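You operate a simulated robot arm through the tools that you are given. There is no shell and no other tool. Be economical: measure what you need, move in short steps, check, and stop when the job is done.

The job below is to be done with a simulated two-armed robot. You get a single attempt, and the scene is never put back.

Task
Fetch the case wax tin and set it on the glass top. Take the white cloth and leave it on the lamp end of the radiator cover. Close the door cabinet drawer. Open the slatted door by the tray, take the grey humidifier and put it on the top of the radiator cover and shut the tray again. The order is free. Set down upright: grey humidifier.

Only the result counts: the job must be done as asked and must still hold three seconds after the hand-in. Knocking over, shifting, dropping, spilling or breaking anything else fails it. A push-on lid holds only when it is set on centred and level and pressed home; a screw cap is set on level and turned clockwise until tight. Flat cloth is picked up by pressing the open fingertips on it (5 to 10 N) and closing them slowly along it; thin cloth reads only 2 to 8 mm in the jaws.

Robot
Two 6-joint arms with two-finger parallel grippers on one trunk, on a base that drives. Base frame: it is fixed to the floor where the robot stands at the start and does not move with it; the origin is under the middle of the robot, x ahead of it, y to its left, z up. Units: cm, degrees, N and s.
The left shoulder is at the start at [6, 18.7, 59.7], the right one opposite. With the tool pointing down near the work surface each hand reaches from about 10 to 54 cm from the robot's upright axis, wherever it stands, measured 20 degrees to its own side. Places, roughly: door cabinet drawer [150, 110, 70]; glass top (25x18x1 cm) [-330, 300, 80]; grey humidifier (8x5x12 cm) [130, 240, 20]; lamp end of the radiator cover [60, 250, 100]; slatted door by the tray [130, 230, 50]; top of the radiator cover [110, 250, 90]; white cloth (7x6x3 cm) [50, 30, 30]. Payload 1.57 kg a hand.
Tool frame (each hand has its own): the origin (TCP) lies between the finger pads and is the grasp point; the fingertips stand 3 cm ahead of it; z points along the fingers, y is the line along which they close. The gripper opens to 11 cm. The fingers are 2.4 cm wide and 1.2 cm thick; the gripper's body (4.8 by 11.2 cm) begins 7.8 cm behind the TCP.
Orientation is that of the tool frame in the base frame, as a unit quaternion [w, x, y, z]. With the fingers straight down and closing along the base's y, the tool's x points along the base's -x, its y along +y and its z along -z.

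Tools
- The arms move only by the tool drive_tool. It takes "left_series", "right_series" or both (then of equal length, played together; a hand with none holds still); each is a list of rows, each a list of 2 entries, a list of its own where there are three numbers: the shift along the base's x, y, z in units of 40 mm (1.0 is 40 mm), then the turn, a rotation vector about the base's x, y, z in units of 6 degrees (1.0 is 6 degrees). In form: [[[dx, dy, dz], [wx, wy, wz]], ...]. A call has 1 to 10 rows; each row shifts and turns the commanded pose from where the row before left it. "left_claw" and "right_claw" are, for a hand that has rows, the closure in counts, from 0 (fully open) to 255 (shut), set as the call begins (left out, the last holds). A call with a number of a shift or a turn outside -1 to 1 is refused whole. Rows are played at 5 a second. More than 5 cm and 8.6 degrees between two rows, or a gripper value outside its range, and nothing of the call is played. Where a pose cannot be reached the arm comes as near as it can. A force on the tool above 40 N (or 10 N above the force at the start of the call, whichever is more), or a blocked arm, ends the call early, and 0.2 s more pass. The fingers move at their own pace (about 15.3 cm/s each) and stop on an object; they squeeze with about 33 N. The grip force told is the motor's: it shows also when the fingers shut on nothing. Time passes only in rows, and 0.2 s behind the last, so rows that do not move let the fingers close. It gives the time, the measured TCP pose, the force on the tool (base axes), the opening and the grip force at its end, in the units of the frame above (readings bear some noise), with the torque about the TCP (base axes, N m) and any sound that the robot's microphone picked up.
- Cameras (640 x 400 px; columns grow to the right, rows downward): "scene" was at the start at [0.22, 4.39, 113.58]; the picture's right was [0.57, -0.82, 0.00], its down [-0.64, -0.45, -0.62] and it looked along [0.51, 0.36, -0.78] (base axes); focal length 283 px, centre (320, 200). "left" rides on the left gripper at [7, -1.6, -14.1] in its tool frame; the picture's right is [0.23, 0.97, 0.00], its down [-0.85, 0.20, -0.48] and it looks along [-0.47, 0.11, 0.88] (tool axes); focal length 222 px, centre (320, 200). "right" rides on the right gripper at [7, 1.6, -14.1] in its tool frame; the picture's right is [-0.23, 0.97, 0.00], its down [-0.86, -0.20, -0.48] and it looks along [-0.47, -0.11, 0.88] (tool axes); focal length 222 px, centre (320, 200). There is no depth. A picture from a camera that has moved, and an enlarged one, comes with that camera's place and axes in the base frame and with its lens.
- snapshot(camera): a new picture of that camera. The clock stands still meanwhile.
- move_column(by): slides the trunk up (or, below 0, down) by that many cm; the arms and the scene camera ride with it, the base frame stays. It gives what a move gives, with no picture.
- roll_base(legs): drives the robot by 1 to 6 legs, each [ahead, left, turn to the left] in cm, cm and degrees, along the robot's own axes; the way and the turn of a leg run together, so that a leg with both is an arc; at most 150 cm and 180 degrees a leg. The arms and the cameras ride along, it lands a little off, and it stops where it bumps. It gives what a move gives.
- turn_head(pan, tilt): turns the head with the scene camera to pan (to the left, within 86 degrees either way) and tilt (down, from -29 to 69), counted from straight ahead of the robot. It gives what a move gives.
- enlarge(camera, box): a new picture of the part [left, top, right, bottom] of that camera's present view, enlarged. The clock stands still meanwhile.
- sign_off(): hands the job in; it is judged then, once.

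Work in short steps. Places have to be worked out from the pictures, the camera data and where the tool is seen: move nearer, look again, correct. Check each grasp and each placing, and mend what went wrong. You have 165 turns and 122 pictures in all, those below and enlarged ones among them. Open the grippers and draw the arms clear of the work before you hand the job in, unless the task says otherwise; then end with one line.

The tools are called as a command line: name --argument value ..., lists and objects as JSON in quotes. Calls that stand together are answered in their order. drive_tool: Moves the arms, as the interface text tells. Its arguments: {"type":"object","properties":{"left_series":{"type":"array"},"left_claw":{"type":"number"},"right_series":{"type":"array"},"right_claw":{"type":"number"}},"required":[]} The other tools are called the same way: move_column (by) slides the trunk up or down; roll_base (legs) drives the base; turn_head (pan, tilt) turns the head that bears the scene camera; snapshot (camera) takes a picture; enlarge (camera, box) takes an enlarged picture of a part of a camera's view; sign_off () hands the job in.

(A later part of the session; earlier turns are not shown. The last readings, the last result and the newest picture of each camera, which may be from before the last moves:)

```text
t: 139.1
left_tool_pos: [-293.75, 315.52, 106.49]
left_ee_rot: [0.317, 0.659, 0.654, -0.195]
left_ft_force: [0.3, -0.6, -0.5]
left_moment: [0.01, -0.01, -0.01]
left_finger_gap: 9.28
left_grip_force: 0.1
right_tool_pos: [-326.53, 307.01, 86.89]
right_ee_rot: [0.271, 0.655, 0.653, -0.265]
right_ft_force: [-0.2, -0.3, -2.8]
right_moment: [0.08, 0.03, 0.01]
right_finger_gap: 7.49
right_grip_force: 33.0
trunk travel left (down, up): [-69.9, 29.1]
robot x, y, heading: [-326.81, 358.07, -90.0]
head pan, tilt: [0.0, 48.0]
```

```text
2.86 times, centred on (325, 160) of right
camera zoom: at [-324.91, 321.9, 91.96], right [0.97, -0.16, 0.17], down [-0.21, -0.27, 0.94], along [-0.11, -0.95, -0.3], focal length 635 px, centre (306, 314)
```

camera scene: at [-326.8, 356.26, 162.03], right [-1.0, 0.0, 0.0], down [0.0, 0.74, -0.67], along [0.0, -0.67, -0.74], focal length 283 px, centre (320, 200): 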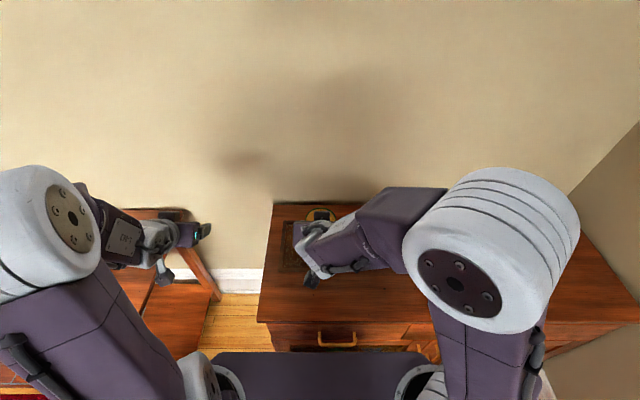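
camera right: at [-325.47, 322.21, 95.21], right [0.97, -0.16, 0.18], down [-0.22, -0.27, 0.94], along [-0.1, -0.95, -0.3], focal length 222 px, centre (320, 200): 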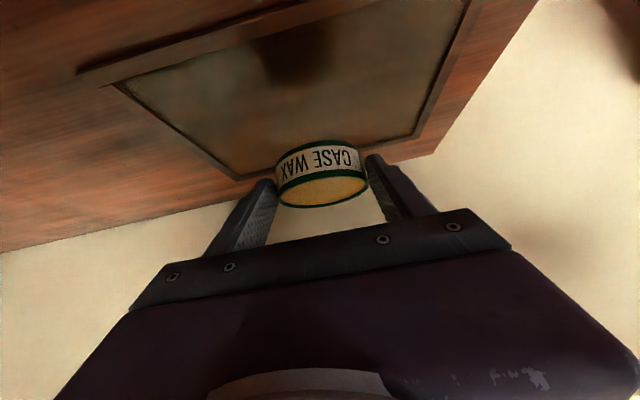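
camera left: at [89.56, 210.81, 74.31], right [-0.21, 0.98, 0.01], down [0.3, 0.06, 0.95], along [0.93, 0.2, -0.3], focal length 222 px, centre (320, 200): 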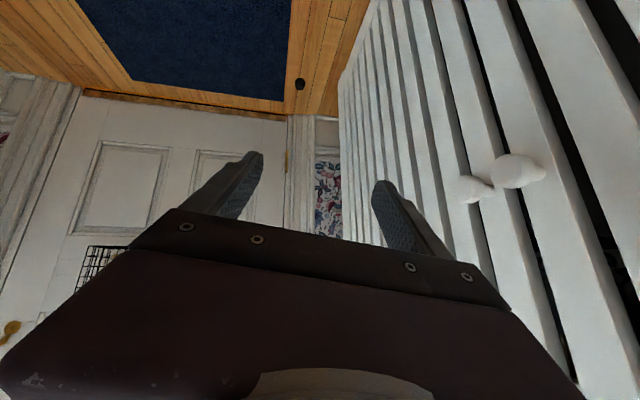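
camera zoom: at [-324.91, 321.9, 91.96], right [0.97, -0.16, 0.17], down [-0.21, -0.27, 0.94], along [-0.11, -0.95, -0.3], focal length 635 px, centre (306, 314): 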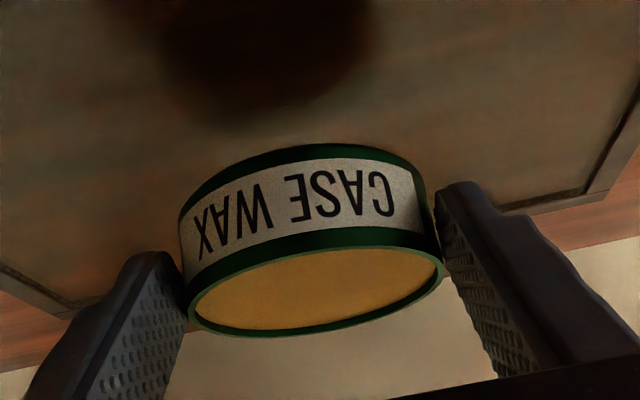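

The tin is still above the pane, as its shadow or reflection is separated from it. I'll lower further in steps.

move_column --by -1.2

enlarge --camera "right" --box '[220, 90, 430, 230]'

```text
t: 139.7
left_tool_pos: [-293.89, 315.45, 105.16]
left_ee_rot: [0.318, 0.658, 0.655, -0.195]
left_ft_force: [0.8, 0.0, 0.2]
left_moment: [0.01, -0.03, 0.02]
left_finger_gap: 9.27
left_grip_force: 0.0
right_tool_pos: [-326.66, 306.95, 85.79]
right_ee_rot: [0.271, 0.656, 0.652, -0.266]
right_ft_force: [0.0, 0.1, -3.6]
right_moment: [0.08, -0.01, 0.01]
right_finger_gap: 7.5
right_grip_force: 33.0
trunk travel left (down, up): [-68.7, 30.3]
robot x, y, heading: [-326.78, 357.97, -90.3]
head pan, tilt: [0.0, 48.0]
```

```text
2.86 times, centred on (325, 160) of right
camera zoom: at [-324.91, 321.91, 90.76], right [0.97, -0.16, 0.17], down [-0.21, -0.27, 0.94], along [-0.11, -0.95, -0.3], focal length 635 px, centre (306, 314)
```

zoom: 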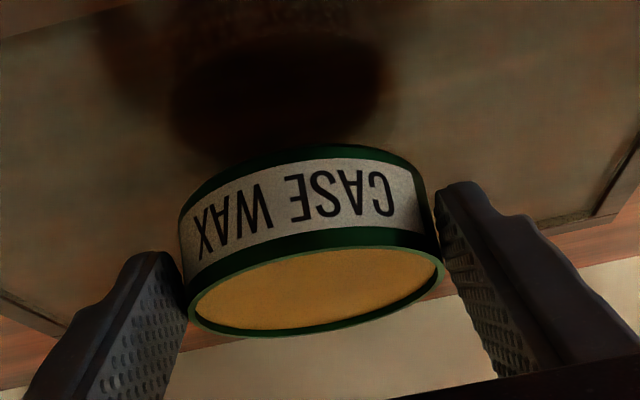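

Closing in, with roughly 1 cm left. I'll lower 0.8, then check the force.

move_column --by -0.8

move_column --by -0.3

enlarge --camera "right" --box '[220, 90, 430, 230]'

```text
t: 140.2
left_tool_pos: [-293.9, 315.59, 104.4]
left_ee_rot: [0.318, 0.658, 0.655, -0.194]
left_ft_force: [-1.2, 0.0, 0.2]
left_moment: [0.01, -0.03, 0.0]
left_finger_gap: 9.29
left_grip_force: 0.0
right_tool_pos: [-326.49, 307.05, 84.87]
right_ee_rot: [0.27, 0.656, 0.652, -0.266]
right_ft_force: [0.0, 0.7, -3.3]
right_moment: [0.05, 0.01, -0.01]
right_finger_gap: 7.48
right_grip_force: 32.7
trunk travel left (down, up): [-67.9, 31.1]
robot x, y, heading: [-326.75, 357.8, -90.0]
head pan, tilt: [0.0, 48.0]
```

```text
t: 140.8
left_tool_pos: [-293.81, 315.46, 104.11]
left_ee_rot: [0.317, 0.658, 0.654, -0.195]
left_ft_force: [0.2, 0.6, 0.8]
left_moment: [0.01, -0.01, -0.01]
left_finger_gap: 9.3
left_grip_force: 0.0
right_tool_pos: [-326.51, 307.06, 84.61]
right_ee_rot: [0.271, 0.656, 0.653, -0.265]
right_ft_force: [0.0, -0.2, -2.8]
right_moment: [0.09, 0.01, -0.01]
right_finger_gap: 7.51
right_grip_force: 33.0
trunk travel left (down, up): [-67.6, 31.4]
robot x, y, heading: [-327.19, 358.2, -90.1]
head pan, tilt: [0.0, 48.0]
```

```text
2.86 times, centred on (325, 160) of right
camera zoom: at [-324.91, 321.91, 89.66], right [0.97, -0.16, 0.17], down [-0.21, -0.27, 0.94], along [-0.11, -0.95, -0.3], focal length 635 px, centre (306, 314)
```

zoom: 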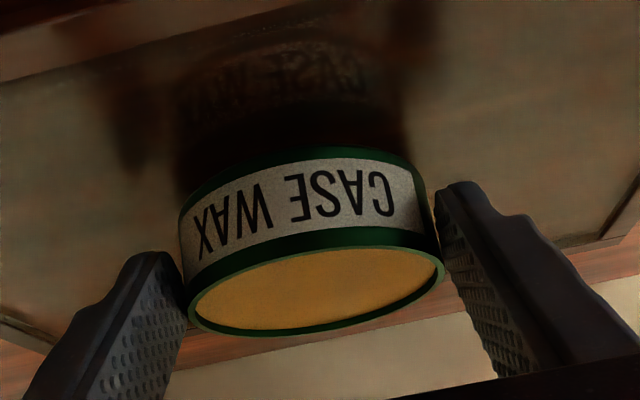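

The mirrored label shows, so the gap is about 0.5 cm. I'll lower 0.4 then 0.2.

move_column --by -0.4

move_column --by -0.2

enlarge --camera "right" --box '[220, 90, 430, 230]'

```text
t: 141.3
left_tool_pos: [-293.92, 315.72, 103.59]
left_ee_rot: [0.317, 0.659, 0.653, -0.195]
left_ft_force: [0.2, 0.6, 0.6]
left_moment: [-0.02, 0.02, 0.01]
left_finger_gap: 9.29
left_grip_force: 0.1
right_tool_pos: [-326.6, 306.98, 84.4]
right_ee_rot: [0.273, 0.655, 0.652, -0.267]
right_ft_force: [-1.3, 1.6, 8.3]
right_moment: [-0.24, 0.47, -0.05]
right_finger_gap: 7.51
right_grip_force: 32.7
trunk travel left (down, up): [-67.2, 31.8]
robot x, y, heading: [-326.92, 357.82, -89.9]
head pan, tilt: [0.0, 48.0]
```

```text
t: 141.8
left_tool_pos: [-293.98, 315.82, 103.74]
left_ee_rot: [0.317, 0.659, 0.653, -0.196]
left_ft_force: [-0.3, -0.2, 0.0]
left_moment: [0.0, 0.0, -0.03]
left_finger_gap: 9.28
left_grip_force: 0.1
right_tool_pos: [-326.52, 306.99, 84.39]
right_ee_rot: [0.275, 0.655, 0.651, -0.268]
right_ft_force: [-3.9, -1.4, 24.3]
right_moment: [-0.57, 1.11, -0.02]
right_finger_gap: 7.52
right_grip_force: 32.9
trunk travel left (down, up): [-67.0, 32.0]
robot x, y, heading: [-326.83, 358.02, -90.1]
head pan, tilt: [0.0, 48.0]
```

```text
2.86 times, centred on (325, 160) of right
camera zoom: at [-324.91, 322.0, 89.3], right [0.97, -0.16, 0.17], down [-0.21, -0.26, 0.94], along [-0.11, -0.95, -0.29], focal length 635 px, centre (306, 314)
```

zoom: 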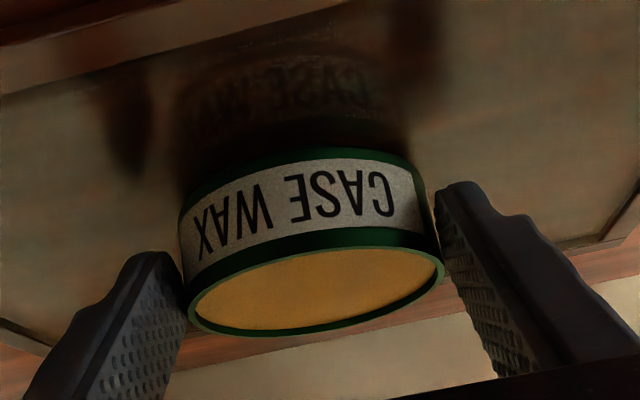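

The tin is in contact on the glass. I'll ease up 0.2 cm and open the right fingers.

move_column --by 0.2

drive_tool --right_series '[[[0, 0, 0], [0, 0, 0]], [[0, 0, 0], [0, 0, 0]], [[0, 0, 0], [0, 0, 0]]]' --right_claw 30

drive_tool --right_series '[[[0, 0.3, 0.3], [0, 0, 0]], [[0, 0.5, 0.5], [0, 0, 0]], [[0, 0.5, 0.5], [0, 0, 0]], [[0, 0.4, 0.6], [0, 0, 0]], [[0, 0.4, 0.6], [0, 0, 0]]]'

snapshot --camera "right"

```text
t: 142.3
left_tool_pos: [-293.9, 315.64, 103.72]
left_ee_rot: [0.318, 0.659, 0.653, -0.197]
left_ft_force: [0.0, 0.5, 0.1]
left_moment: [0.02, 0.02, 0.02]
left_finger_gap: 9.26
left_grip_force: 0.0
right_tool_pos: [-326.5, 306.98, 84.31]
right_ee_rot: [0.273, 0.655, 0.652, -0.266]
right_ft_force: [-2.7, -5.5, 18.5]
right_moment: [-0.82, 0.86, 0.08]
right_finger_gap: 7.52
right_grip_force: 33.6
trunk travel left (down, up): [-67.2, 31.8]
robot x, y, heading: [-327.45, 358.17, -89.8]
head pan, tilt: [0.0, 48.0]
```

```text
t: 143.1
left_tool_pos: [-293.87, 315.67, 103.73]
left_ee_rot: [0.317, 0.658, 0.654, -0.195]
left_ft_force: [0.3, 0.6, 0.1]
left_moment: [-0.02, 0.0, -0.03]
left_finger_gap: 9.27
left_grip_force: 0.1
right_tool_pos: [-326.56, 307.04, 84.24]
right_ee_rot: [0.271, 0.656, 0.652, -0.266]
right_ft_force: [0.2, 0.2, 0.2]
right_moment: [0.03, 0.03, 0.02]
right_finger_gap: 9.69
right_grip_force: 0.1
trunk travel left (down, up): [-67.2, 31.8]
robot x, y, heading: [-327.28, 358.02, -89.7]
head pan, tilt: [0.0, 48.0]
```

```text
t: 144.3
left_tool_pos: [-293.96, 315.63, 103.8]
left_ee_rot: [0.317, 0.659, 0.653, -0.195]
left_ft_force: [-0.2, 0.2, -0.2]
left_moment: [-0.04, -0.03, 0.02]
left_finger_gap: 9.25
left_grip_force: 0.1
right_tool_pos: [-326.44, 315.37, 94.1]
right_ee_rot: [0.271, 0.655, 0.653, -0.266]
right_ft_force: [-0.2, 0.0, 0.5]
right_moment: [0.0, 0.01, 0.01]
right_finger_gap: 9.69
right_grip_force: 0.0
trunk travel left (down, up): [-67.2, 31.8]
robot x, y, heading: [-326.65, 358.35, -89.9]
head pan, tilt: [0.0, 48.0]
```

```text
58 pictures are left
camera right: at [-324.91, 330.3, 99.37], right [0.97, -0.16, 0.17], down [-0.21, -0.27, 0.94], along [-0.11, -0.95, -0.3], focal length 222 px, centre (320, 200)
```

right: 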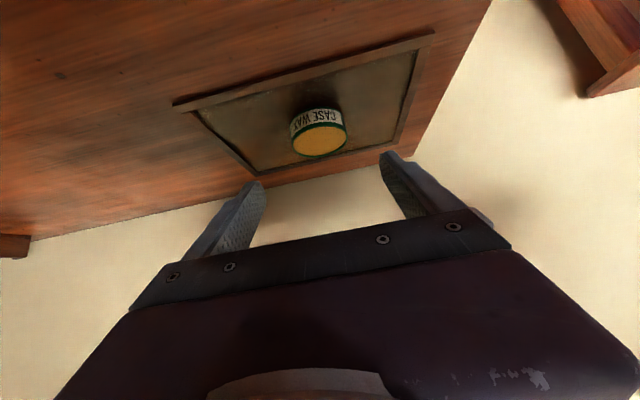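

The tin stands centred on the glass. Now I'll drive back to the radiator cover, facing it from around x 85.

roll_base --legs '[[-28, 0, 0], [0, 0, 90], [116, 0, 0], [116, 0, 0], [55, -66, 0]]'

roll_base --legs '[[0, -75, 0], [0, -75, 0], [122, 0, 0], [0, 0, 90]]'

turn_head --pan -25 --tilt 48

snapshot --camera "scene"

```text
t: 165.4
left_tool_pos: [5.13, 343.61, 103.73]
left_ee_rot: [0.363, 0.014, 0.928, 0.082]
left_ft_force: [0.3, -0.4, 0.1]
left_moment: [0.0, -0.02, 0.01]
left_finger_gap: 9.26
left_grip_force: 0.0
right_tool_pos: [4.6, 310.97, 94.3]
right_ee_rot: [0.381, 0.014, 0.925, -0.001]
right_ft_force: [-0.5, 1.1, 0.5]
right_moment: [-0.01, 0.0, 0.04]
right_finger_gap: 9.73
right_grip_force: 0.0
trunk travel left (down, up): [-67.2, 31.8]
robot x, y, heading: [-38.15, 312.07, -1.4]
head pan, tilt: [0.0, 48.0]
```

```text
t: 179.6
left_tool_pos: [126.59, 196.1, 103.5]
left_ee_rot: [0.359, -0.009, 0.929, 0.091]
left_ft_force: [0.2, 0.6, 0.6]
left_moment: [-0.01, -0.01, -0.03]
left_finger_gap: 9.29
left_grip_force: 0.1
right_tool_pos: [127.77, 163.48, 94.12]
right_ee_rot: [0.377, -0.008, 0.926, 0.007]
right_ft_force: [0.1, 0.8, 0.1]
right_moment: [0.0, -0.03, -0.05]
right_finger_gap: 9.71
right_grip_force: 0.0
trunk travel left (down, up): [-67.2, 31.8]
robot x, y, heading: [84.59, 162.05, 1.4]
head pan, tilt: [0.0, 48.0]
stopped in leg 4: the robot was blocked; the commanded pose is now the measured one
```

```text
t: 180.5
left_tool_pos: [128.08, 198.17, 103.64]
left_ee_rot: [0.359, -0.011, 0.929, 0.092]
left_ft_force: [0.4, 1.0, 0.0]
left_moment: [-0.01, 0.02, -0.02]
left_finger_gap: 9.25
left_grip_force: 0.0
right_tool_pos: [129.37, 165.57, 94.22]
right_ee_rot: [0.378, -0.011, 0.926, 0.008]
right_ft_force: [-0.3, -0.1, -0.1]
right_moment: [-0.03, -0.01, -0.07]
right_finger_gap: 9.7
right_grip_force: 0.0
trunk travel left (down, up): [-67.2, 31.8]
robot x, y, heading: [86.23, 164.01, 1.9]
head pan, tilt: [-25.0, 48.0]
```

```text
57 pictures are left
camera scene: at [86.97, 160.63, 158.79], right [-0.4, -0.92, 0.0], down [-0.68, 0.29, -0.67], along [0.62, -0.26, -0.74], focal length 283 px, centre (320, 200)
```

scene: 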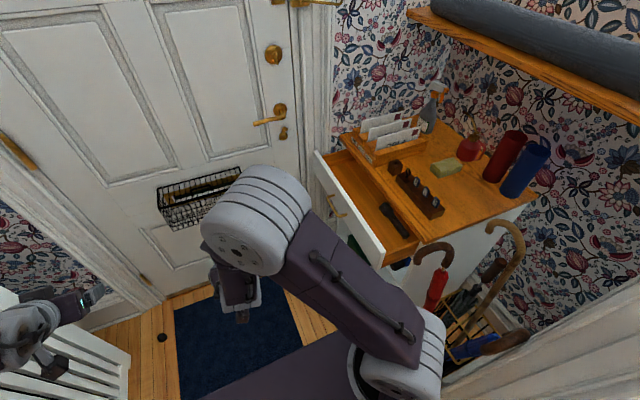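

The rotation was blocked by something behind, probably the wall end, but I have a clear view of the open drawer: its front is at y≈122, x 123–183, z≈70. It needs about 15 cm of push toward −y. I'll move out, turn to face it and close the left fist.

roll_base --legs '[[29, 14, 0], [0, 0, -92]]'

drive_tool --left_series '[[[0, 0, 0], [0, 0, 0]], [[0, 0, 0], [0, 0, 0]], [[0, 0, 0], [0, 0, 0]]]' --left_claw 255 --right_series '[[[0, 0.9, 0.3], [0, 0, 0]], [[0, 0.9, 0.3], [0, 0, 0]], [[0, 0.9, 0.3], [0, 0, 0]]]'

turn_head --pan 25 --tilt 48

snapshot --camera "scene"

```text
t: 181.9
left_tool_pos: [134.17, 198.04, 103.8]
left_ee_rot: [0.361, -0.011, 0.928, 0.091]
left_ft_force: [-0.3, -0.7, 0.3]
left_moment: [0.04, -0.02, 0.02]
left_finger_gap: 9.25
left_grip_force: 0.1
right_tool_pos: [135.31, 165.54, 94.48]
right_ee_rot: [0.381, -0.01, 0.924, 0.008]
right_ft_force: [-0.4, 0.3, -0.2]
right_moment: [0.01, 0.0, 0.04]
right_finger_gap: 9.7
right_grip_force: 0.1
trunk travel left (down, up): [-67.2, 31.8]
robot x, y, heading: [92.91, 164.03, 1.6]
head pan, tilt: [-25.0, 48.0]
stopped in leg 1: the robot was blocked; the commanded pose is now the measured one
```

```text
t: 182.7
left_tool_pos: [134.73, 198.79, 103.3]
left_ee_rot: [0.358, -0.012, 0.93, 0.089]
left_ft_force: [1.0, -1.5, -0.3]
left_moment: [-0.02, -0.05, 0.01]
left_finger_gap: 0.0
left_grip_force: 21.8
right_tool_pos: [135.87, 177.06, 97.76]
right_ee_rot: [0.378, -0.013, 0.926, 0.007]
right_ft_force: [0.7, 1.2, 0.3]
right_moment: [-0.01, -0.01, 0.02]
right_finger_gap: 9.71
right_grip_force: 0.1
trunk travel left (down, up): [-67.2, 31.8]
robot x, y, heading: [92.65, 164.34, 1.6]
head pan, tilt: [-25.0, 48.0]
```

```text
t: 183.9
left_tool_pos: [134.93, 198.75, 103.36]
left_ee_rot: [0.357, -0.01, 0.93, 0.089]
left_ft_force: [0.0, 0.0, -0.5]
left_moment: [-0.02, 0.02, -0.01]
left_finger_gap: 0.0
left_grip_force: 21.4
right_tool_pos: [136.12, 176.89, 97.69]
right_ee_rot: [0.377, -0.012, 0.926, 0.008]
right_ft_force: [-0.3, -0.7, -1.0]
right_moment: [0.0, -0.03, 0.0]
right_finger_gap: 9.71
right_grip_force: 0.0
trunk travel left (down, up): [-67.2, 31.8]
robot x, y, heading: [92.73, 164.38, 1.6]
head pan, tilt: [25.0, 48.0]
```

```text
56 pictures are left
camera scene: at [93.35, 167.48, 158.79], right [0.45, -0.89, 0.0], down [-0.66, -0.33, -0.67], along [0.6, 0.3, -0.74], focal length 283 px, centre (320, 200)
```

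scene: 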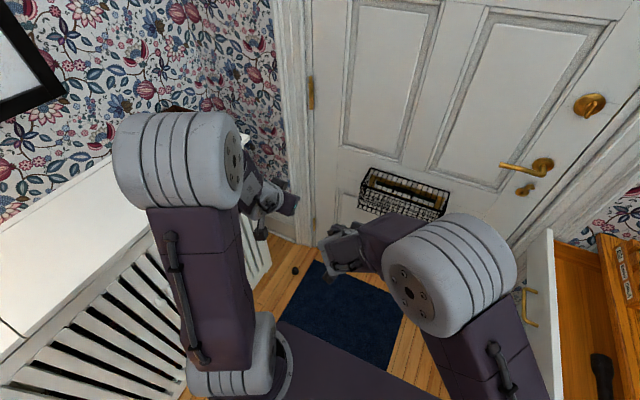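

Something low on the right side may be blocking the base, since I recall a dark mat or tray on the floor near (98, 120). I'll look down there.

turn_head --pan -75 --tilt 60

snapshot --camera "scene"

```text
t: 185.7
left_tool_pos: [134.92, 198.69, 103.29]
left_ee_rot: [0.357, -0.011, 0.93, 0.09]
left_ft_force: [-0.2, 0.6, 0.0]
left_moment: [0.03, 0.0, -0.01]
left_finger_gap: 0.0
left_grip_force: 22.2
right_tool_pos: [136.15, 176.87, 97.75]
right_ee_rot: [0.377, -0.012, 0.926, 0.009]
right_ft_force: [-0.2, -0.9, 0.2]
right_moment: [-0.01, 0.01, 0.0]
right_finger_gap: 9.69
right_grip_force: 0.1
trunk travel left (down, up): [-67.2, 31.8]
robot x, y, heading: [92.38, 163.97, 1.8]
head pan, tilt: [-75.0, 60.0]
```

```text
55 pictures are left
camera scene: at [88.29, 157.52, 157.24], right [-0.96, -0.29, 0.0], down [-0.25, 0.83, -0.5], along [0.15, -0.48, -0.87], focal length 283 px, centre (320, 200)
```

scene: 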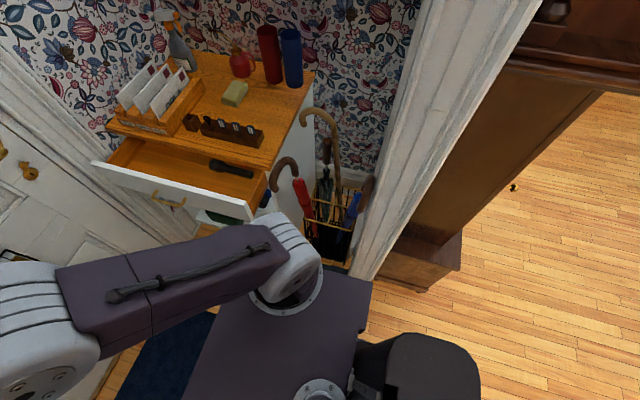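

The right base side is very close to a dark tray or mat on the floor (x 87–119, y up to about 133). I'll strafe left away from it first, then move ahead and turn right.

roll_base --legs '[[0, 12, 0]]'

roll_base --legs '[[16, 2, 0]]'

snapshot --camera "scene"

```text
t: 186.9
left_tool_pos: [134.85, 210.81, 103.3]
left_ee_rot: [0.357, -0.01, 0.93, 0.089]
left_ft_force: [0.3, 0.6, 0.1]
left_moment: [-0.03, 0.0, -0.02]
left_finger_gap: 0.0
left_grip_force: 21.4
right_tool_pos: [135.92, 189.18, 97.75]
right_ee_rot: [0.377, -0.01, 0.926, 0.007]
right_ft_force: [0.2, -0.6, 0.9]
right_moment: [0.0, -0.03, 0.0]
right_finger_gap: 9.67
right_grip_force: 0.0
trunk travel left (down, up): [-67.2, 31.8]
robot x, y, heading: [92.82, 176.3, 1.6]
head pan, tilt: [-75.0, 60.0]
```

```text
t: 188.3
left_tool_pos: [150.68, 213.28, 103.26]
left_ee_rot: [0.356, -0.01, 0.93, 0.089]
left_ft_force: [-0.1, 0.1, -0.3]
left_moment: [0.01, 0.01, 0.01]
left_finger_gap: 0.0
left_grip_force: 21.1
right_tool_pos: [151.87, 191.7, 97.64]
right_ee_rot: [0.376, -0.011, 0.926, 0.007]
right_ft_force: [0.1, -0.5, -0.1]
right_moment: [0.03, 0.01, -0.03]
right_finger_gap: 9.7
right_grip_force: 0.0
trunk travel left (down, up): [-67.2, 31.8]
robot x, y, heading: [108.0, 178.8, 1.6]
head pan, tilt: [-75.0, 60.0]
```

```text
54 pictures are left
camera scene: at [104.15, 172.45, 157.35], right [-0.96, -0.28, 0.0], down [-0.25, 0.83, -0.5], along [0.14, -0.48, -0.87], focal length 283 px, centre (320, 200)
```

scene: 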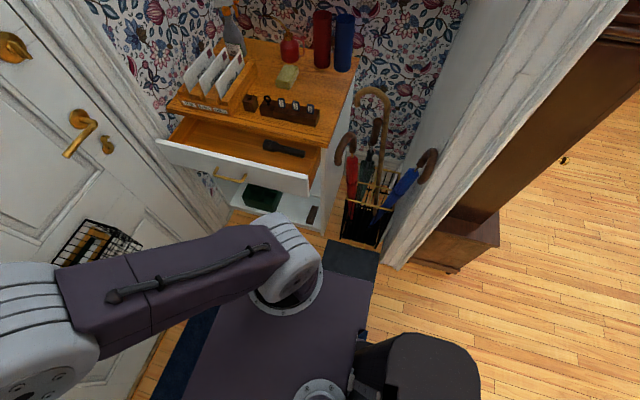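

Free now. I'll turn right to face the drawer and lower the hands 27 cm.

roll_base --legs '[[0, 0, -91.6]]'

turn_head --pan 20 --tilt 50

snapshot --camera "scene"

```text
t: 192.6
left_tool_pos: [141.18, 135.17, 103.2]
left_ee_rot: [0.311, 0.664, 0.652, -0.194]
left_ft_force: [1.0, 0.9, 0.1]
left_moment: [-0.04, 0.04, 0.03]
left_finger_gap: 0.0
left_grip_force: 21.1
right_tool_pos: [119.34, 134.83, 97.48]
right_ee_rot: [0.266, 0.66, 0.651, -0.265]
right_ft_force: [0.0, -0.1, -0.3]
right_moment: [0.0, 0.0, 0.0]
right_finger_gap: 9.68
right_grip_force: 0.0
trunk travel left (down, up): [-67.2, 31.8]
robot x, y, heading: [108.68, 178.85, -90.5]
head pan, tilt: [-75.0, 60.0]
```

```text
t: 194.3
left_tool_pos: [141.17, 135.0, 103.12]
left_ee_rot: [0.311, 0.664, 0.652, -0.193]
left_ft_force: [-0.1, 0.5, -0.6]
left_moment: [0.0, -0.02, -0.01]
left_finger_gap: 0.0
left_grip_force: 21.3
right_tool_pos: [119.46, 134.85, 97.58]
right_ee_rot: [0.266, 0.66, 0.651, -0.265]
right_ft_force: [0.5, -0.8, -1.2]
right_moment: [0.01, -0.02, 0.01]
right_finger_gap: 9.69
right_grip_force: 0.0
trunk travel left (down, up): [-67.2, 31.8]
robot x, y, heading: [108.44, 179.1, -90.7]
head pan, tilt: [20.0, 50.0]
```

```text
53 pictures are left
camera scene: at [110.99, 177.73, 158.61], right [-0.94, -0.33, 0.0], down [-0.25, 0.72, -0.64], along [0.21, -0.61, -0.77], focal length 283 px, centre (320, 200)
```

scene: 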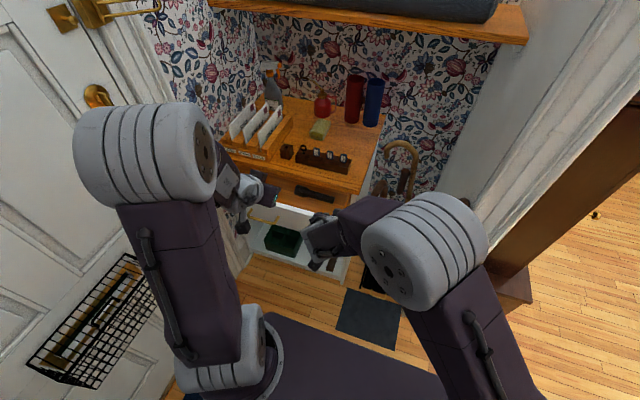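

Both hands are side by side. I'll strafe 10 cm left so both line up with the drawer front, close the right hand and lower 28 cm.

roll_base --legs '[[0, 10, 0]]'

drive_tool --right_series '[[[0, 0, 0], [0, 0, 0]], [[0, 0, 0], [0, 0, 0]], [[0, 0, 0], [0, 0, 0]]]' --right_claw 255

move_column --by -28

snapshot --camera "scene"

snapshot --camera "left"

```text
t: 195.5
left_tool_pos: [150.99, 134.81, 103.24]
left_ee_rot: [0.311, 0.664, 0.652, -0.194]
left_ft_force: [0.8, 0.1, -0.8]
left_moment: [-0.03, 0.0, 0.0]
left_finger_gap: 0.01
left_grip_force: 20.7
right_tool_pos: [129.31, 134.71, 97.6]
right_ee_rot: [0.265, 0.661, 0.649, -0.267]
right_ft_force: [-0.6, 0.0, 0.1]
right_moment: [-0.02, -0.01, -0.03]
right_finger_gap: 9.71
right_grip_force: 0.0
trunk travel left (down, up): [-67.2, 31.8]
robot x, y, heading: [118.62, 178.63, -91.2]
head pan, tilt: [20.0, 50.0]
```

```text
t: 196.3
left_tool_pos: [151.01, 134.82, 103.1]
left_ee_rot: [0.31, 0.663, 0.653, -0.194]
left_ft_force: [-0.8, 0.1, -0.4]
left_moment: [0.01, 0.0, 0.0]
left_finger_gap: 0.0
left_grip_force: 21.1
right_tool_pos: [129.45, 134.74, 97.46]
right_ee_rot: [0.265, 0.661, 0.65, -0.266]
right_ft_force: [-0.6, -0.3, -0.5]
right_moment: [-0.02, 0.01, 0.02]
right_finger_gap: 0.01
right_grip_force: 21.6
trunk travel left (down, up): [-67.2, 31.8]
robot x, y, heading: [118.47, 178.65, -90.7]
head pan, tilt: [20.0, 50.0]
```

```text
t: 199.1
left_tool_pos: [151.1, 134.87, 75.05]
left_ee_rot: [0.311, 0.664, 0.652, -0.194]
left_ft_force: [-0.4, -0.8, 0.4]
left_moment: [-0.02, 0.02, 0.03]
left_finger_gap: 0.01
left_grip_force: 21.5
right_tool_pos: [129.33, 134.66, 69.48]
right_ee_rot: [0.266, 0.661, 0.65, -0.266]
right_ft_force: [0.8, 0.2, 0.5]
right_moment: [0.05, -0.01, 0.02]
right_finger_gap: 0.0
right_grip_force: 21.3
trunk travel left (down, up): [-39.2, 59.8]
robot x, y, heading: [118.27, 178.84, -90.6]
head pan, tilt: [20.0, 50.0]
```

```text
52 pictures are left
camera scene: at [120.98, 177.62, 130.61], right [-0.94, -0.33, 0.0], down [-0.25, 0.72, -0.64], along [0.21, -0.61, -0.77], focal length 283 px, centre (320, 200)
```

scene: 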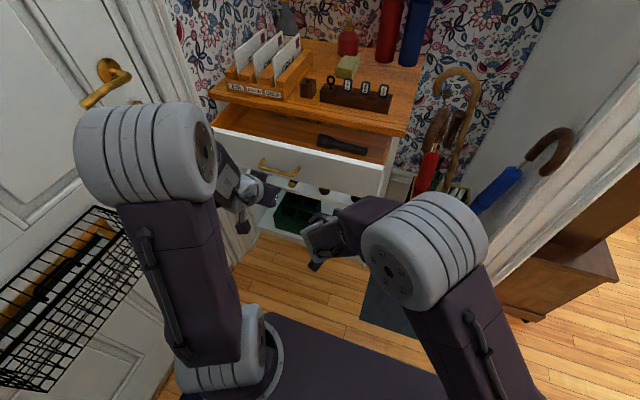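

```text
51 pictures are left
camera left: at [147.96, 149.46, 80.62], right [0.98, 0.21, 0.0], down [0.06, -0.31, 0.95], along [0.2, -0.93, -0.32], focal length 222 px, centre (320, 200)
```

left: 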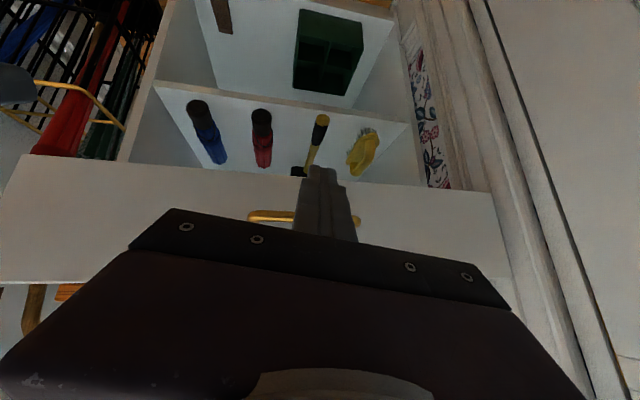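

The drawer front spans z 67–81 and the handle is at z≈73.5. I'll raise 3.5 cm to push above the handle and drive forward 18 cm.

move_column --by 3.5

roll_base --legs '[[18, 0, 0]]'

snapshot --camera "scene"

```text
t: 199.9
left_tool_pos: [151.13, 134.84, 78.63]
left_ee_rot: [0.311, 0.664, 0.652, -0.195]
left_ft_force: [0.6, 0.2, -0.6]
left_moment: [-0.02, 0.0, -0.03]
left_finger_gap: 0.0
left_grip_force: 21.3
right_tool_pos: [129.29, 134.78, 72.94]
right_ee_rot: [0.266, 0.66, 0.65, -0.266]
right_ft_force: [-0.1, 0.8, -0.2]
right_moment: [0.02, 0.0, -0.03]
right_finger_gap: 0.0
right_grip_force: 20.9
trunk travel left (down, up): [-42.7, 56.3]
robot x, y, heading: [118.49, 178.7, -90.4]
head pan, tilt: [20.0, 50.0]
```

```text
t: 201.4
left_tool_pos: [150.86, 116.43, 78.44]
left_ee_rot: [0.308, 0.665, 0.652, -0.193]
left_ft_force: [-0.7, -0.2, -0.7]
left_moment: [-0.01, -0.01, 0.01]
left_finger_gap: 0.01
left_grip_force: 21.6
right_tool_pos: [129.11, 116.36, 72.9]
right_ee_rot: [0.265, 0.66, 0.651, -0.265]
right_ft_force: [0.1, -0.5, 0.0]
right_moment: [0.01, -0.01, 0.03]
right_finger_gap: 0.01
right_grip_force: 21.5
trunk travel left (down, up): [-42.7, 56.3]
robot x, y, heading: [118.07, 160.52, -90.7]
head pan, tilt: [20.0, 50.0]
```

```text
50 pictures are left
camera scene: at [120.73, 158.55, 134.0], right [-0.94, -0.33, 0.0], down [-0.25, 0.73, -0.64], along [0.21, -0.6, -0.77], focal length 283 px, centre (320, 200)
```

scene: 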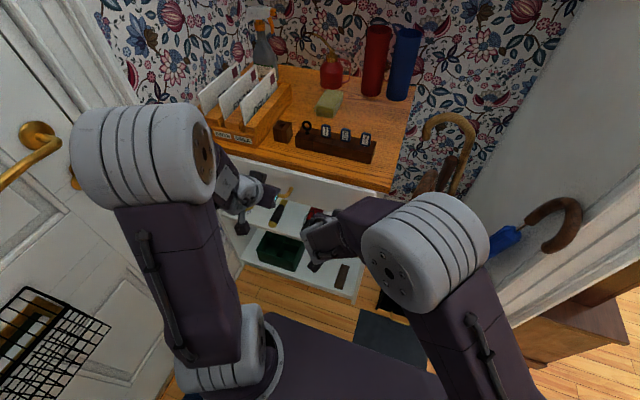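

The drawer has moved most of the way in. I'll zoom to judge the remaining gap.

enlarge --camera "scene" --box '[180, 120, 420, 270]'

snapshot --camera "left"

```text
2.67 times, centred on (300, 195) of scene
camera zoom: at [120.73, 158.55, 134.0], right [-0.94, -0.33, 0.0], down [-0.25, 0.73, -0.64], along [0.21, -0.6, -0.77], focal length 754 px, centre (373, 213)
```

zoom: 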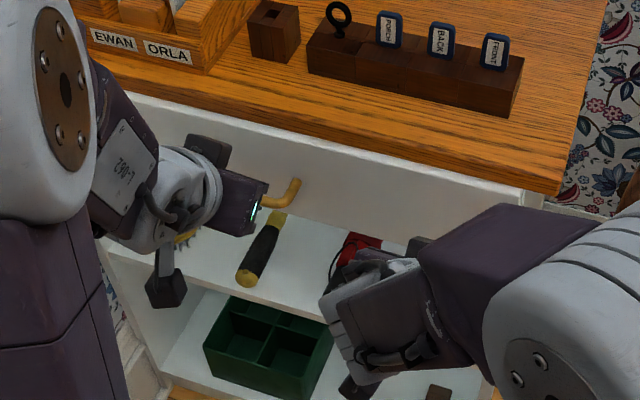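

```text
48 pictures are left
camera left: at [147.64, 131.01, 83.94], right [0.98, 0.21, 0.0], down [0.06, -0.31, 0.95], along [0.2, -0.93, -0.32], focal length 222 px, centre (320, 200)
```

left: 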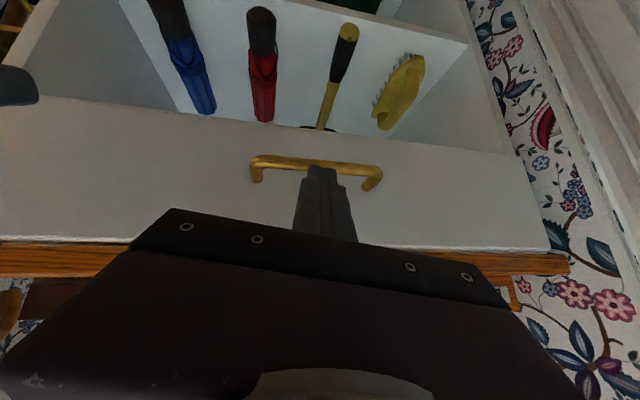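

Drawer top is just under the counter edge. I'll push a few more centimetres and check for resistance.

roll_base --legs '[[4, 0, 0]]'

enlarge --camera "scene" --box '[180, 100, 420, 250]'

```text
t: 202.3
left_tool_pos: [150.64, 112.79, 78.42]
left_ee_rot: [0.31, 0.665, 0.651, -0.196]
left_ft_force: [0.6, 0.9, 0.2]
left_moment: [0.01, 0.0, 0.0]
left_finger_gap: 0.0
left_grip_force: 21.4
right_tool_pos: [129.0, 112.51, 73.11]
right_ee_rot: [0.265, 0.662, 0.649, -0.267]
right_ft_force: [0.1, -0.7, -0.6]
right_moment: [0.01, 0.01, -0.03]
right_finger_gap: 0.0
right_grip_force: 21.2
trunk travel left (down, up): [-42.7, 56.3]
robot x, y, heading: [118.38, 156.51, -90.6]
head pan, tilt: [20.0, 50.0]
```

```text
2.67 times, centred on (300, 175) of scene
camera zoom: at [120.67, 154.47, 134.02], right [-0.94, -0.33, 0.0], down [-0.25, 0.73, -0.64], along [0.21, -0.6, -0.77], focal length 754 px, centre (373, 267)
```

zoom: 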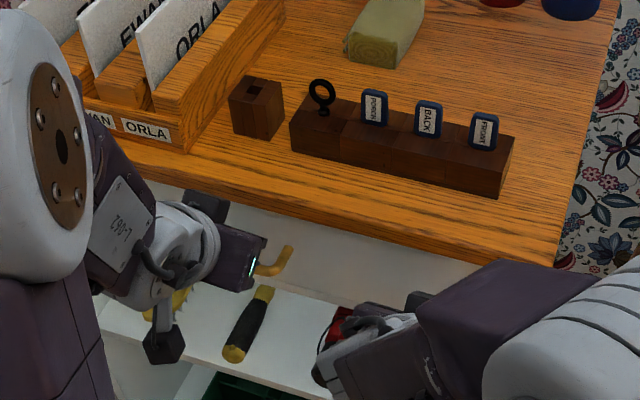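

There's no resistance yet. I'll push on in 3 cm steps.

roll_base --legs '[[3, 0, 0]]'

snapshot --camera "left"

```text
t: 203.2
left_tool_pos: [150.58, 112.04, 78.91]
left_ee_rot: [0.314, 0.662, 0.651, -0.198]
left_ft_force: [-0.7, 0.6, -0.3]
left_moment: [0.0, 0.05, 0.0]
left_finger_gap: 0.02
left_grip_force: 20.9
right_tool_pos: [129.13, 112.09, 73.51]
right_ee_rot: [0.267, 0.659, 0.649, -0.268]
right_ft_force: [0.1, 0.4, 0.7]
right_moment: [-0.02, 0.02, -0.01]
right_finger_gap: 0.03
right_grip_force: 21.0
trunk travel left (down, up): [-42.7, 56.3]
robot x, y, heading: [118.14, 154.67, -90.6]
head pan, tilt: [20.0, 50.0]
stopped in leg 1: the force on the tool passed its limit (the readings are from after the stop); the commanded pose is now the measured one
```

```text
46 pictures are left
camera left: at [147.47, 126.58, 84.31], right [0.98, 0.21, 0.0], down [0.06, -0.3, 0.95], along [0.2, -0.93, -0.31], focal length 222 px, centre (320, 200)
```

left: 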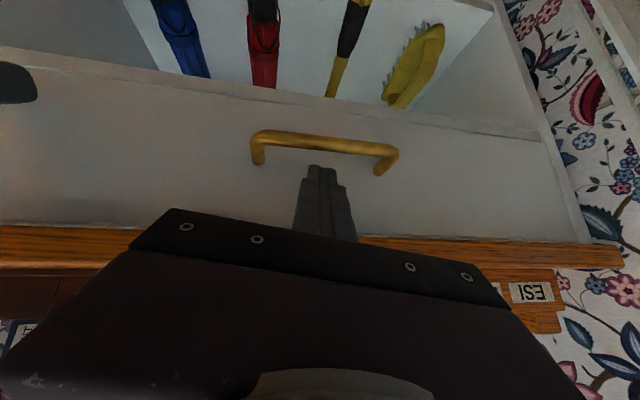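

The stop force rose and the drawer front is flush in its frame, so it's closed. I'll back away, turn around clockwise to face the radiator cover, and move to x≈86.

roll_base --legs '[[-20, 0, 0], [0, 0, -179.4], [0, 31, 0]]'

turn_head --pan -25 --tilt 48

snapshot --camera "scene"

snapshot --camera "right"

```text
t: 213.8
left_tool_pos: [55.76, 218.29, 79.09]
left_ee_rot: [0.201, -0.646, 0.668, 0.311]
left_ft_force: [-0.4, 0.0, -0.1]
left_moment: [-0.01, -0.01, -0.02]
left_finger_gap: 0.02
left_grip_force: 21.2
right_tool_pos: [77.26, 218.02, 73.52]
right_ee_rot: [0.271, -0.644, 0.664, 0.266]
right_ft_force: [-0.1, -0.6, -0.4]
right_moment: [-0.01, 0.01, -0.01]
right_finger_gap: 0.0
right_grip_force: 21.3
trunk travel left (down, up): [-42.7, 56.3]
robot x, y, heading: [87.91, 175.17, 88.4]
head pan, tilt: [20.0, 50.0]
```

```text
t: 214.9
left_tool_pos: [56.01, 218.19, 79.32]
left_ee_rot: [0.2, -0.645, 0.669, 0.312]
left_ft_force: [-0.4, 0.3, 0.5]
left_moment: [0.02, 0.0, 0.0]
left_finger_gap: 0.01
left_grip_force: 21.5
right_tool_pos: [77.49, 217.91, 73.65]
right_ee_rot: [0.269, -0.644, 0.665, 0.267]
right_ft_force: [0.1, -0.3, 0.1]
right_moment: [0.01, 0.01, -0.01]
right_finger_gap: 0.0
right_grip_force: 21.1
trunk travel left (down, up): [-42.7, 56.3]
robot x, y, heading: [87.77, 175.2, 88.0]
head pan, tilt: [-25.0, 48.0]
```

```text
45 pictures are left
camera scene: at [90.45, 176.3, 134.32], right [0.89, -0.45, 0.0], down [-0.33, -0.66, -0.67], along [0.3, 0.6, -0.74], focal length 283 px, centre (320, 200)
```

scene: 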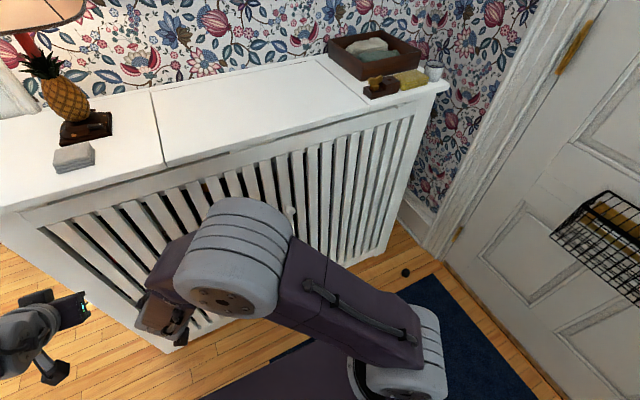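

```text
44 pictures are left
camera right: at [75.5, 203.13, 78.74], right [-0.97, 0.19, 0.17], down [0.22, 0.27, 0.94], along [0.13, 0.94, -0.3], focal length 222 px, centre (320, 200)
```

right: 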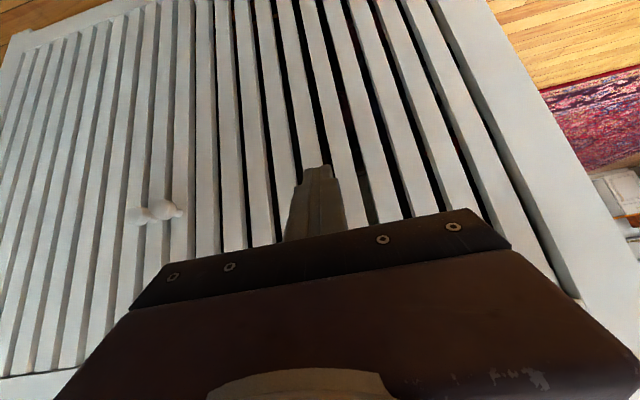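

Knobs are confirmed at z≈67, x≈100 and 104. I'll roll the right hand 90° so the fingers close vertically, moving it over in front of the right knob and opening it.

drive_tool --right_series '[[[0.6, -0.3, 0], [0, 0.97, -0.97]], [[0.6, -0.3, 0], [0, 0.97, -0.97]], [[0.6, -0.3, 0], [0, 0.97, -0.97]], [[0.6, -0.3, 0], [0, 0.97, -0.97]], [[0.6, 0, 0], [0, 0.97, -0.97]], [[0.6, 0, 0], [0, 0.97, -0.97]], [[0.6, 0, -0.2], [0, 0.97, -0.97]], [[0.6, 0, -0.2], [0, 0.97, -0.97]], [[0.6, 0, -0.2], [0, 0.97, -0.97]], [[0.6, 0, -0.2], [0, 0.97, -0.97]]]' --right_claw 110

drive_tool --right_series '[[[0.3, 0, -0.1], [0, 0.9, -0.9]], [[0.2, 0, -0.1], [1, 0, 0]], [[0, 0, -0.1], [1, 0, 0]], [[0, 0, 0], [1, 0, 0]], [[0, 0, 0], [1, 0, 0]], [[0, 0, 0], [1, 0, 0]]]'

snapshot --camera "right"

snapshot --camera "scene"

```text
t: 217.1
left_tool_pos: [56.05, 218.25, 79.27]
left_ee_rot: [0.199, -0.645, 0.668, 0.313]
left_ft_force: [-0.3, 0.3, -0.2]
left_moment: [0.01, 0.0, -0.02]
left_finger_gap: 0.0
left_grip_force: 21.6
right_tool_pos: [98.96, 216.62, 86.28]
right_ee_rot: [0.017, -0.049, 0.926, 0.373]
right_ft_force: [0.0, -0.6, 0.1]
right_moment: [0.0, -0.01, 0.01]
right_finger_gap: 6.25
right_grip_force: 0.0
right hand out of reach, approached as far as the arm can: row 3, 4, 5, 6, 7, 8, 9, 10
trunk travel left (down, up): [-42.7, 56.3]
robot x, y, heading: [88.12, 174.93, 88.1]
head pan, tilt: [-25.0, 48.0]
```

```text
t: 218.5
left_tool_pos: [55.95, 218.22, 79.26]
left_ee_rot: [0.2, -0.645, 0.668, 0.313]
left_ft_force: [-0.2, -0.3, -0.5]
left_moment: [-0.03, -0.02, 0.01]
left_finger_gap: 0.0
left_grip_force: 21.6
right_tool_pos: [102.31, 219.21, 96.13]
right_ee_rot: [-0.035, -0.007, 0.87, 0.492]
right_ft_force: [0.0, 0.8, -0.3]
right_moment: [0.02, 0.03, 0.01]
right_finger_gap: 6.25
right_grip_force: 0.0
right hand out of reach, approached as far as the arm can: row 1, 2, 3, 4, 5, 6
trunk travel left (down, up): [-42.7, 56.3]
robot x, y, heading: [87.65, 174.91, 88.6]
head pan, tilt: [-25.0, 48.0]
```

```text
43 pictures are left
camera right: at [96.38, 207.62, 105.06], right [0.25, 0.51, 0.82], down [0.88, -0.47, 0.03], along [0.4, 0.72, -0.57], focal length 222 px, centre (320, 200)
```

right: 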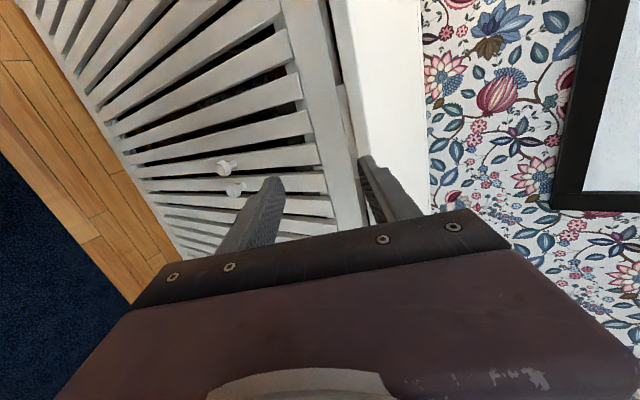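

```text
42 pictures are left
camera scene: at [90.47, 176.29, 134.32], right [0.89, -0.45, 0.0], down [-0.33, -0.66, -0.67], along [0.3, 0.6, -0.74], focal length 283 px, centre (320, 200)
```

scene: 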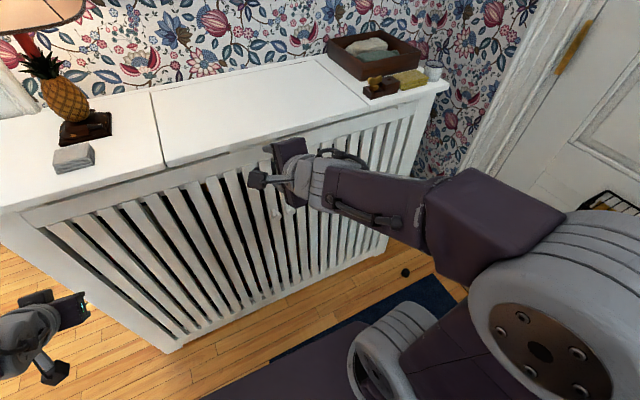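

The hand is now pointing at the cover with fingers vertical (tilted 31° down) at z 96. I'll back off 4 cm and lower the trunk 28 cm to knob height.

roll_base --legs '[[-4, 0, 0]]'

move_column --by -28

snapshot --camera "right"

```text
t: 219.4
left_tool_pos: [55.72, 214.1, 79.28]
left_ee_rot: [0.2, -0.645, 0.668, 0.314]
left_ft_force: [-0.8, 0.0, 0.5]
left_moment: [0.01, 0.03, 0.03]
left_finger_gap: 0.0
left_grip_force: 20.8
right_tool_pos: [102.24, 215.04, 96.18]
right_ee_rot: [-0.035, -0.008, 0.87, 0.492]
right_ft_force: [0.0, -1.2, 0.0]
right_moment: [-0.01, -0.01, 0.03]
right_finger_gap: 6.26
right_grip_force: 0.1
trunk travel left (down, up): [-42.7, 56.3]
robot x, y, heading: [87.48, 171.43, 88.2]
head pan, tilt: [-25.0, 48.0]
```

```text
t: 222.2
left_tool_pos: [56.13, 214.17, 51.52]
left_ee_rot: [0.199, -0.645, 0.668, 0.314]
left_ft_force: [0.4, -0.2, 1.0]
left_moment: [0.0, 0.0, -0.03]
left_finger_gap: 0.01
left_grip_force: 20.9
right_tool_pos: [102.46, 215.16, 67.99]
right_ee_rot: [-0.037, -0.007, 0.87, 0.492]
right_ft_force: [-0.7, -0.3, 0.3]
right_moment: [-0.02, 0.02, 0.02]
right_finger_gap: 6.26
right_grip_force: 0.0
trunk travel left (down, up): [-14.7, 84.3]
robot x, y, heading: [87.49, 171.12, 88.3]
head pan, tilt: [-25.0, 48.0]
```

```text
41 pictures are left
camera right: at [96.6, 203.64, 76.97], right [0.25, 0.51, 0.82], down [0.88, -0.47, 0.03], along [0.4, 0.72, -0.57], focal length 222 px, centre (320, 200)
```

right: 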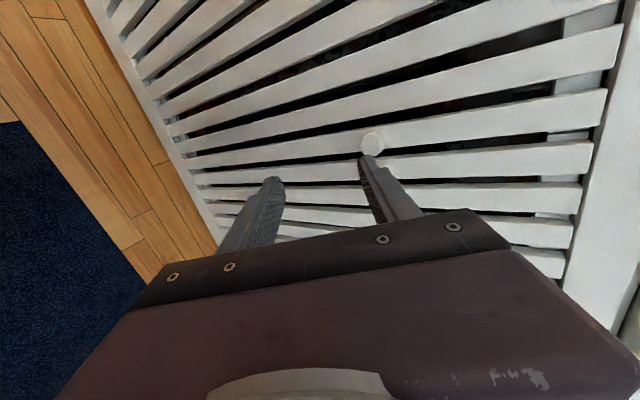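

The right knob is hidden behind the upper finger, at about (106.4, 229.5, 66.5), which is level with the finger gap. I'll shift 4 cm right, advance 6 cm and look.

drive_tool --right_series '[[[0.5, 0, 0], [0, 0, 0]], [[0.5, 0.5, 0], [0, 0, 0]], [[0, 0.5, 0], [0, 0, 0]], [[0, 0.5, 0], [0, 0, 0]]]'

snapshot --camera "right"

turn_head --pan -15 --tilt 48

snapshot --camera "scene"

```text
t: 223.2
left_tool_pos: [56.13, 214.27, 51.38]
left_ee_rot: [0.2, -0.644, 0.668, 0.314]
left_ft_force: [0.3, 0.6, 0.0]
left_moment: [-0.02, 0.03, 0.01]
left_finger_gap: 0.0
left_grip_force: 20.9
right_tool_pos: [106.45, 221.26, 67.72]
right_ee_rot: [-0.037, -0.006, 0.87, 0.492]
right_ft_force: [0.6, 0.4, -0.2]
right_moment: [0.0, -0.01, 0.0]
right_finger_gap: 6.27
right_grip_force: 0.0
right hand out of reach, approached as far as the arm can: row 1
trunk travel left (down, up): [-14.7, 84.3]
robot x, y, heading: [87.12, 171.24, 88.3]
head pan, tilt: [-25.0, 48.0]
```

```text
40 pictures are left
camera right: at [100.63, 209.7, 76.68], right [0.25, 0.51, 0.82], down [0.88, -0.47, 0.03], along [0.4, 0.72, -0.57], focal length 222 px, centre (320, 200)
```

right: 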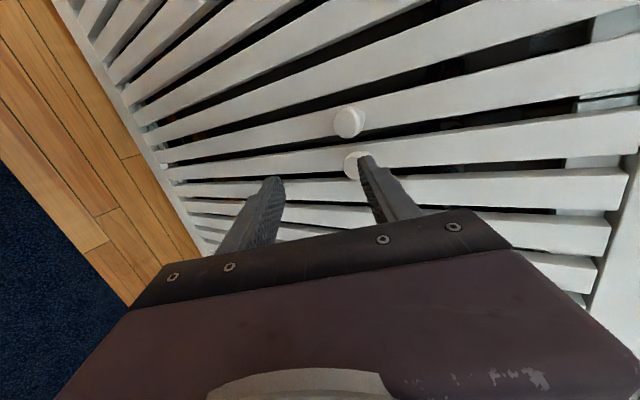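

```text
t: 223.9
left_tool_pos: [56.03, 214.25, 51.47]
left_ee_rot: [0.199, -0.645, 0.668, 0.314]
left_ft_force: [-0.5, 0.5, -0.2]
left_moment: [-0.04, 0.03, -0.01]
left_finger_gap: 0.0
left_grip_force: 21.3
right_tool_pos: [106.51, 221.15, 67.77]
right_ee_rot: [-0.037, -0.006, 0.87, 0.491]
right_ft_force: [-0.2, -0.1, -0.6]
right_moment: [0.01, 0.0, 0.03]
right_finger_gap: 6.27
right_grip_force: 0.0
trunk travel left (down, up): [-14.7, 84.3]
robot x, y, heading: [87.57, 171.0, 88.2]
head pan, tilt: [-15.0, 48.0]
```

```text
39 pictures are left
camera scene: at [89.2, 172.82, 106.31], right [0.96, -0.29, 0.0], down [-0.21, -0.71, -0.67], along [0.2, 0.64, -0.74], focal length 283 px, centre (320, 200)
```

scene: 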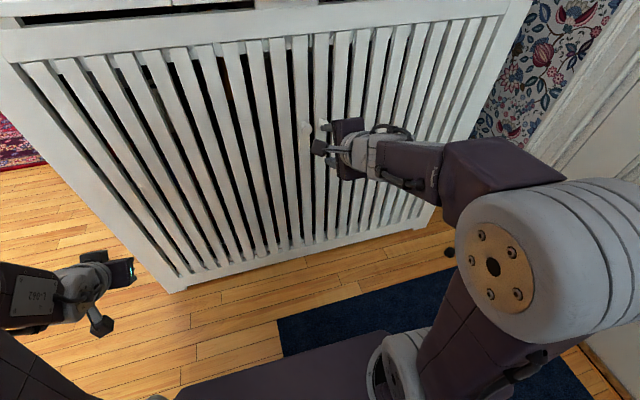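

The right knob is at about (107.8, 231.5, 66). I'll move 1.2 cm right and 6 cm forward.

drive_tool --right_series '[[[0.3, 0.4, -0.02], [0, 0, 0]], [[0, 0.4, -0.02], [0, 0, 0]], [[0, 0.4, 0], [0, 0, 0]], [[0, 0.3, 0], [0, 0, 0]]]'

snapshot --camera "right"

```text
t: 224.9
left_tool_pos: [56.12, 214.28, 51.55]
left_ee_rot: [0.198, -0.645, 0.668, 0.315]
left_ft_force: [0.0, -0.8, -0.2]
left_moment: [-0.04, 0.01, -0.03]
left_finger_gap: 0.05
left_grip_force: 20.5
right_tool_pos: [107.64, 227.17, 67.22]
right_ee_rot: [-0.037, -0.007, 0.868, 0.495]
right_ft_force: [-0.4, 0.3, -0.1]
right_moment: [-0.01, 0.07, -0.02]
right_finger_gap: 6.27
right_grip_force: 0.1
right hand out of reach, approached as far as the arm can: row 4
trunk travel left (down, up): [-14.7, 84.3]
robot x, y, heading: [87.6, 171.77, 88.3]
head pan, tilt: [-15.0, 48.0]
```

```text
38 pictures are left
camera right: at [101.7, 215.55, 76.08], right [0.25, 0.51, 0.82], down [0.88, -0.47, 0.02], along [0.4, 0.72, -0.57], focal length 222 px, centre (320, 200)
```

right: 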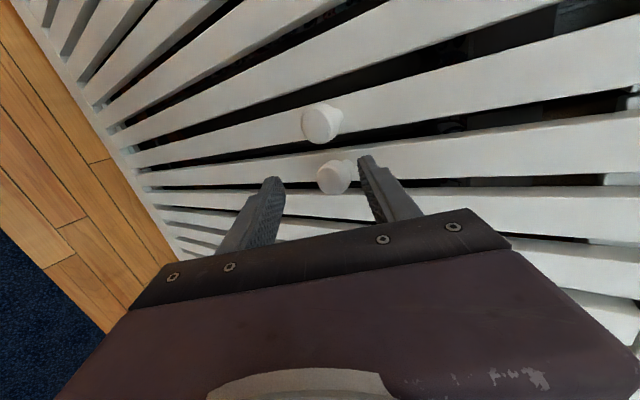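

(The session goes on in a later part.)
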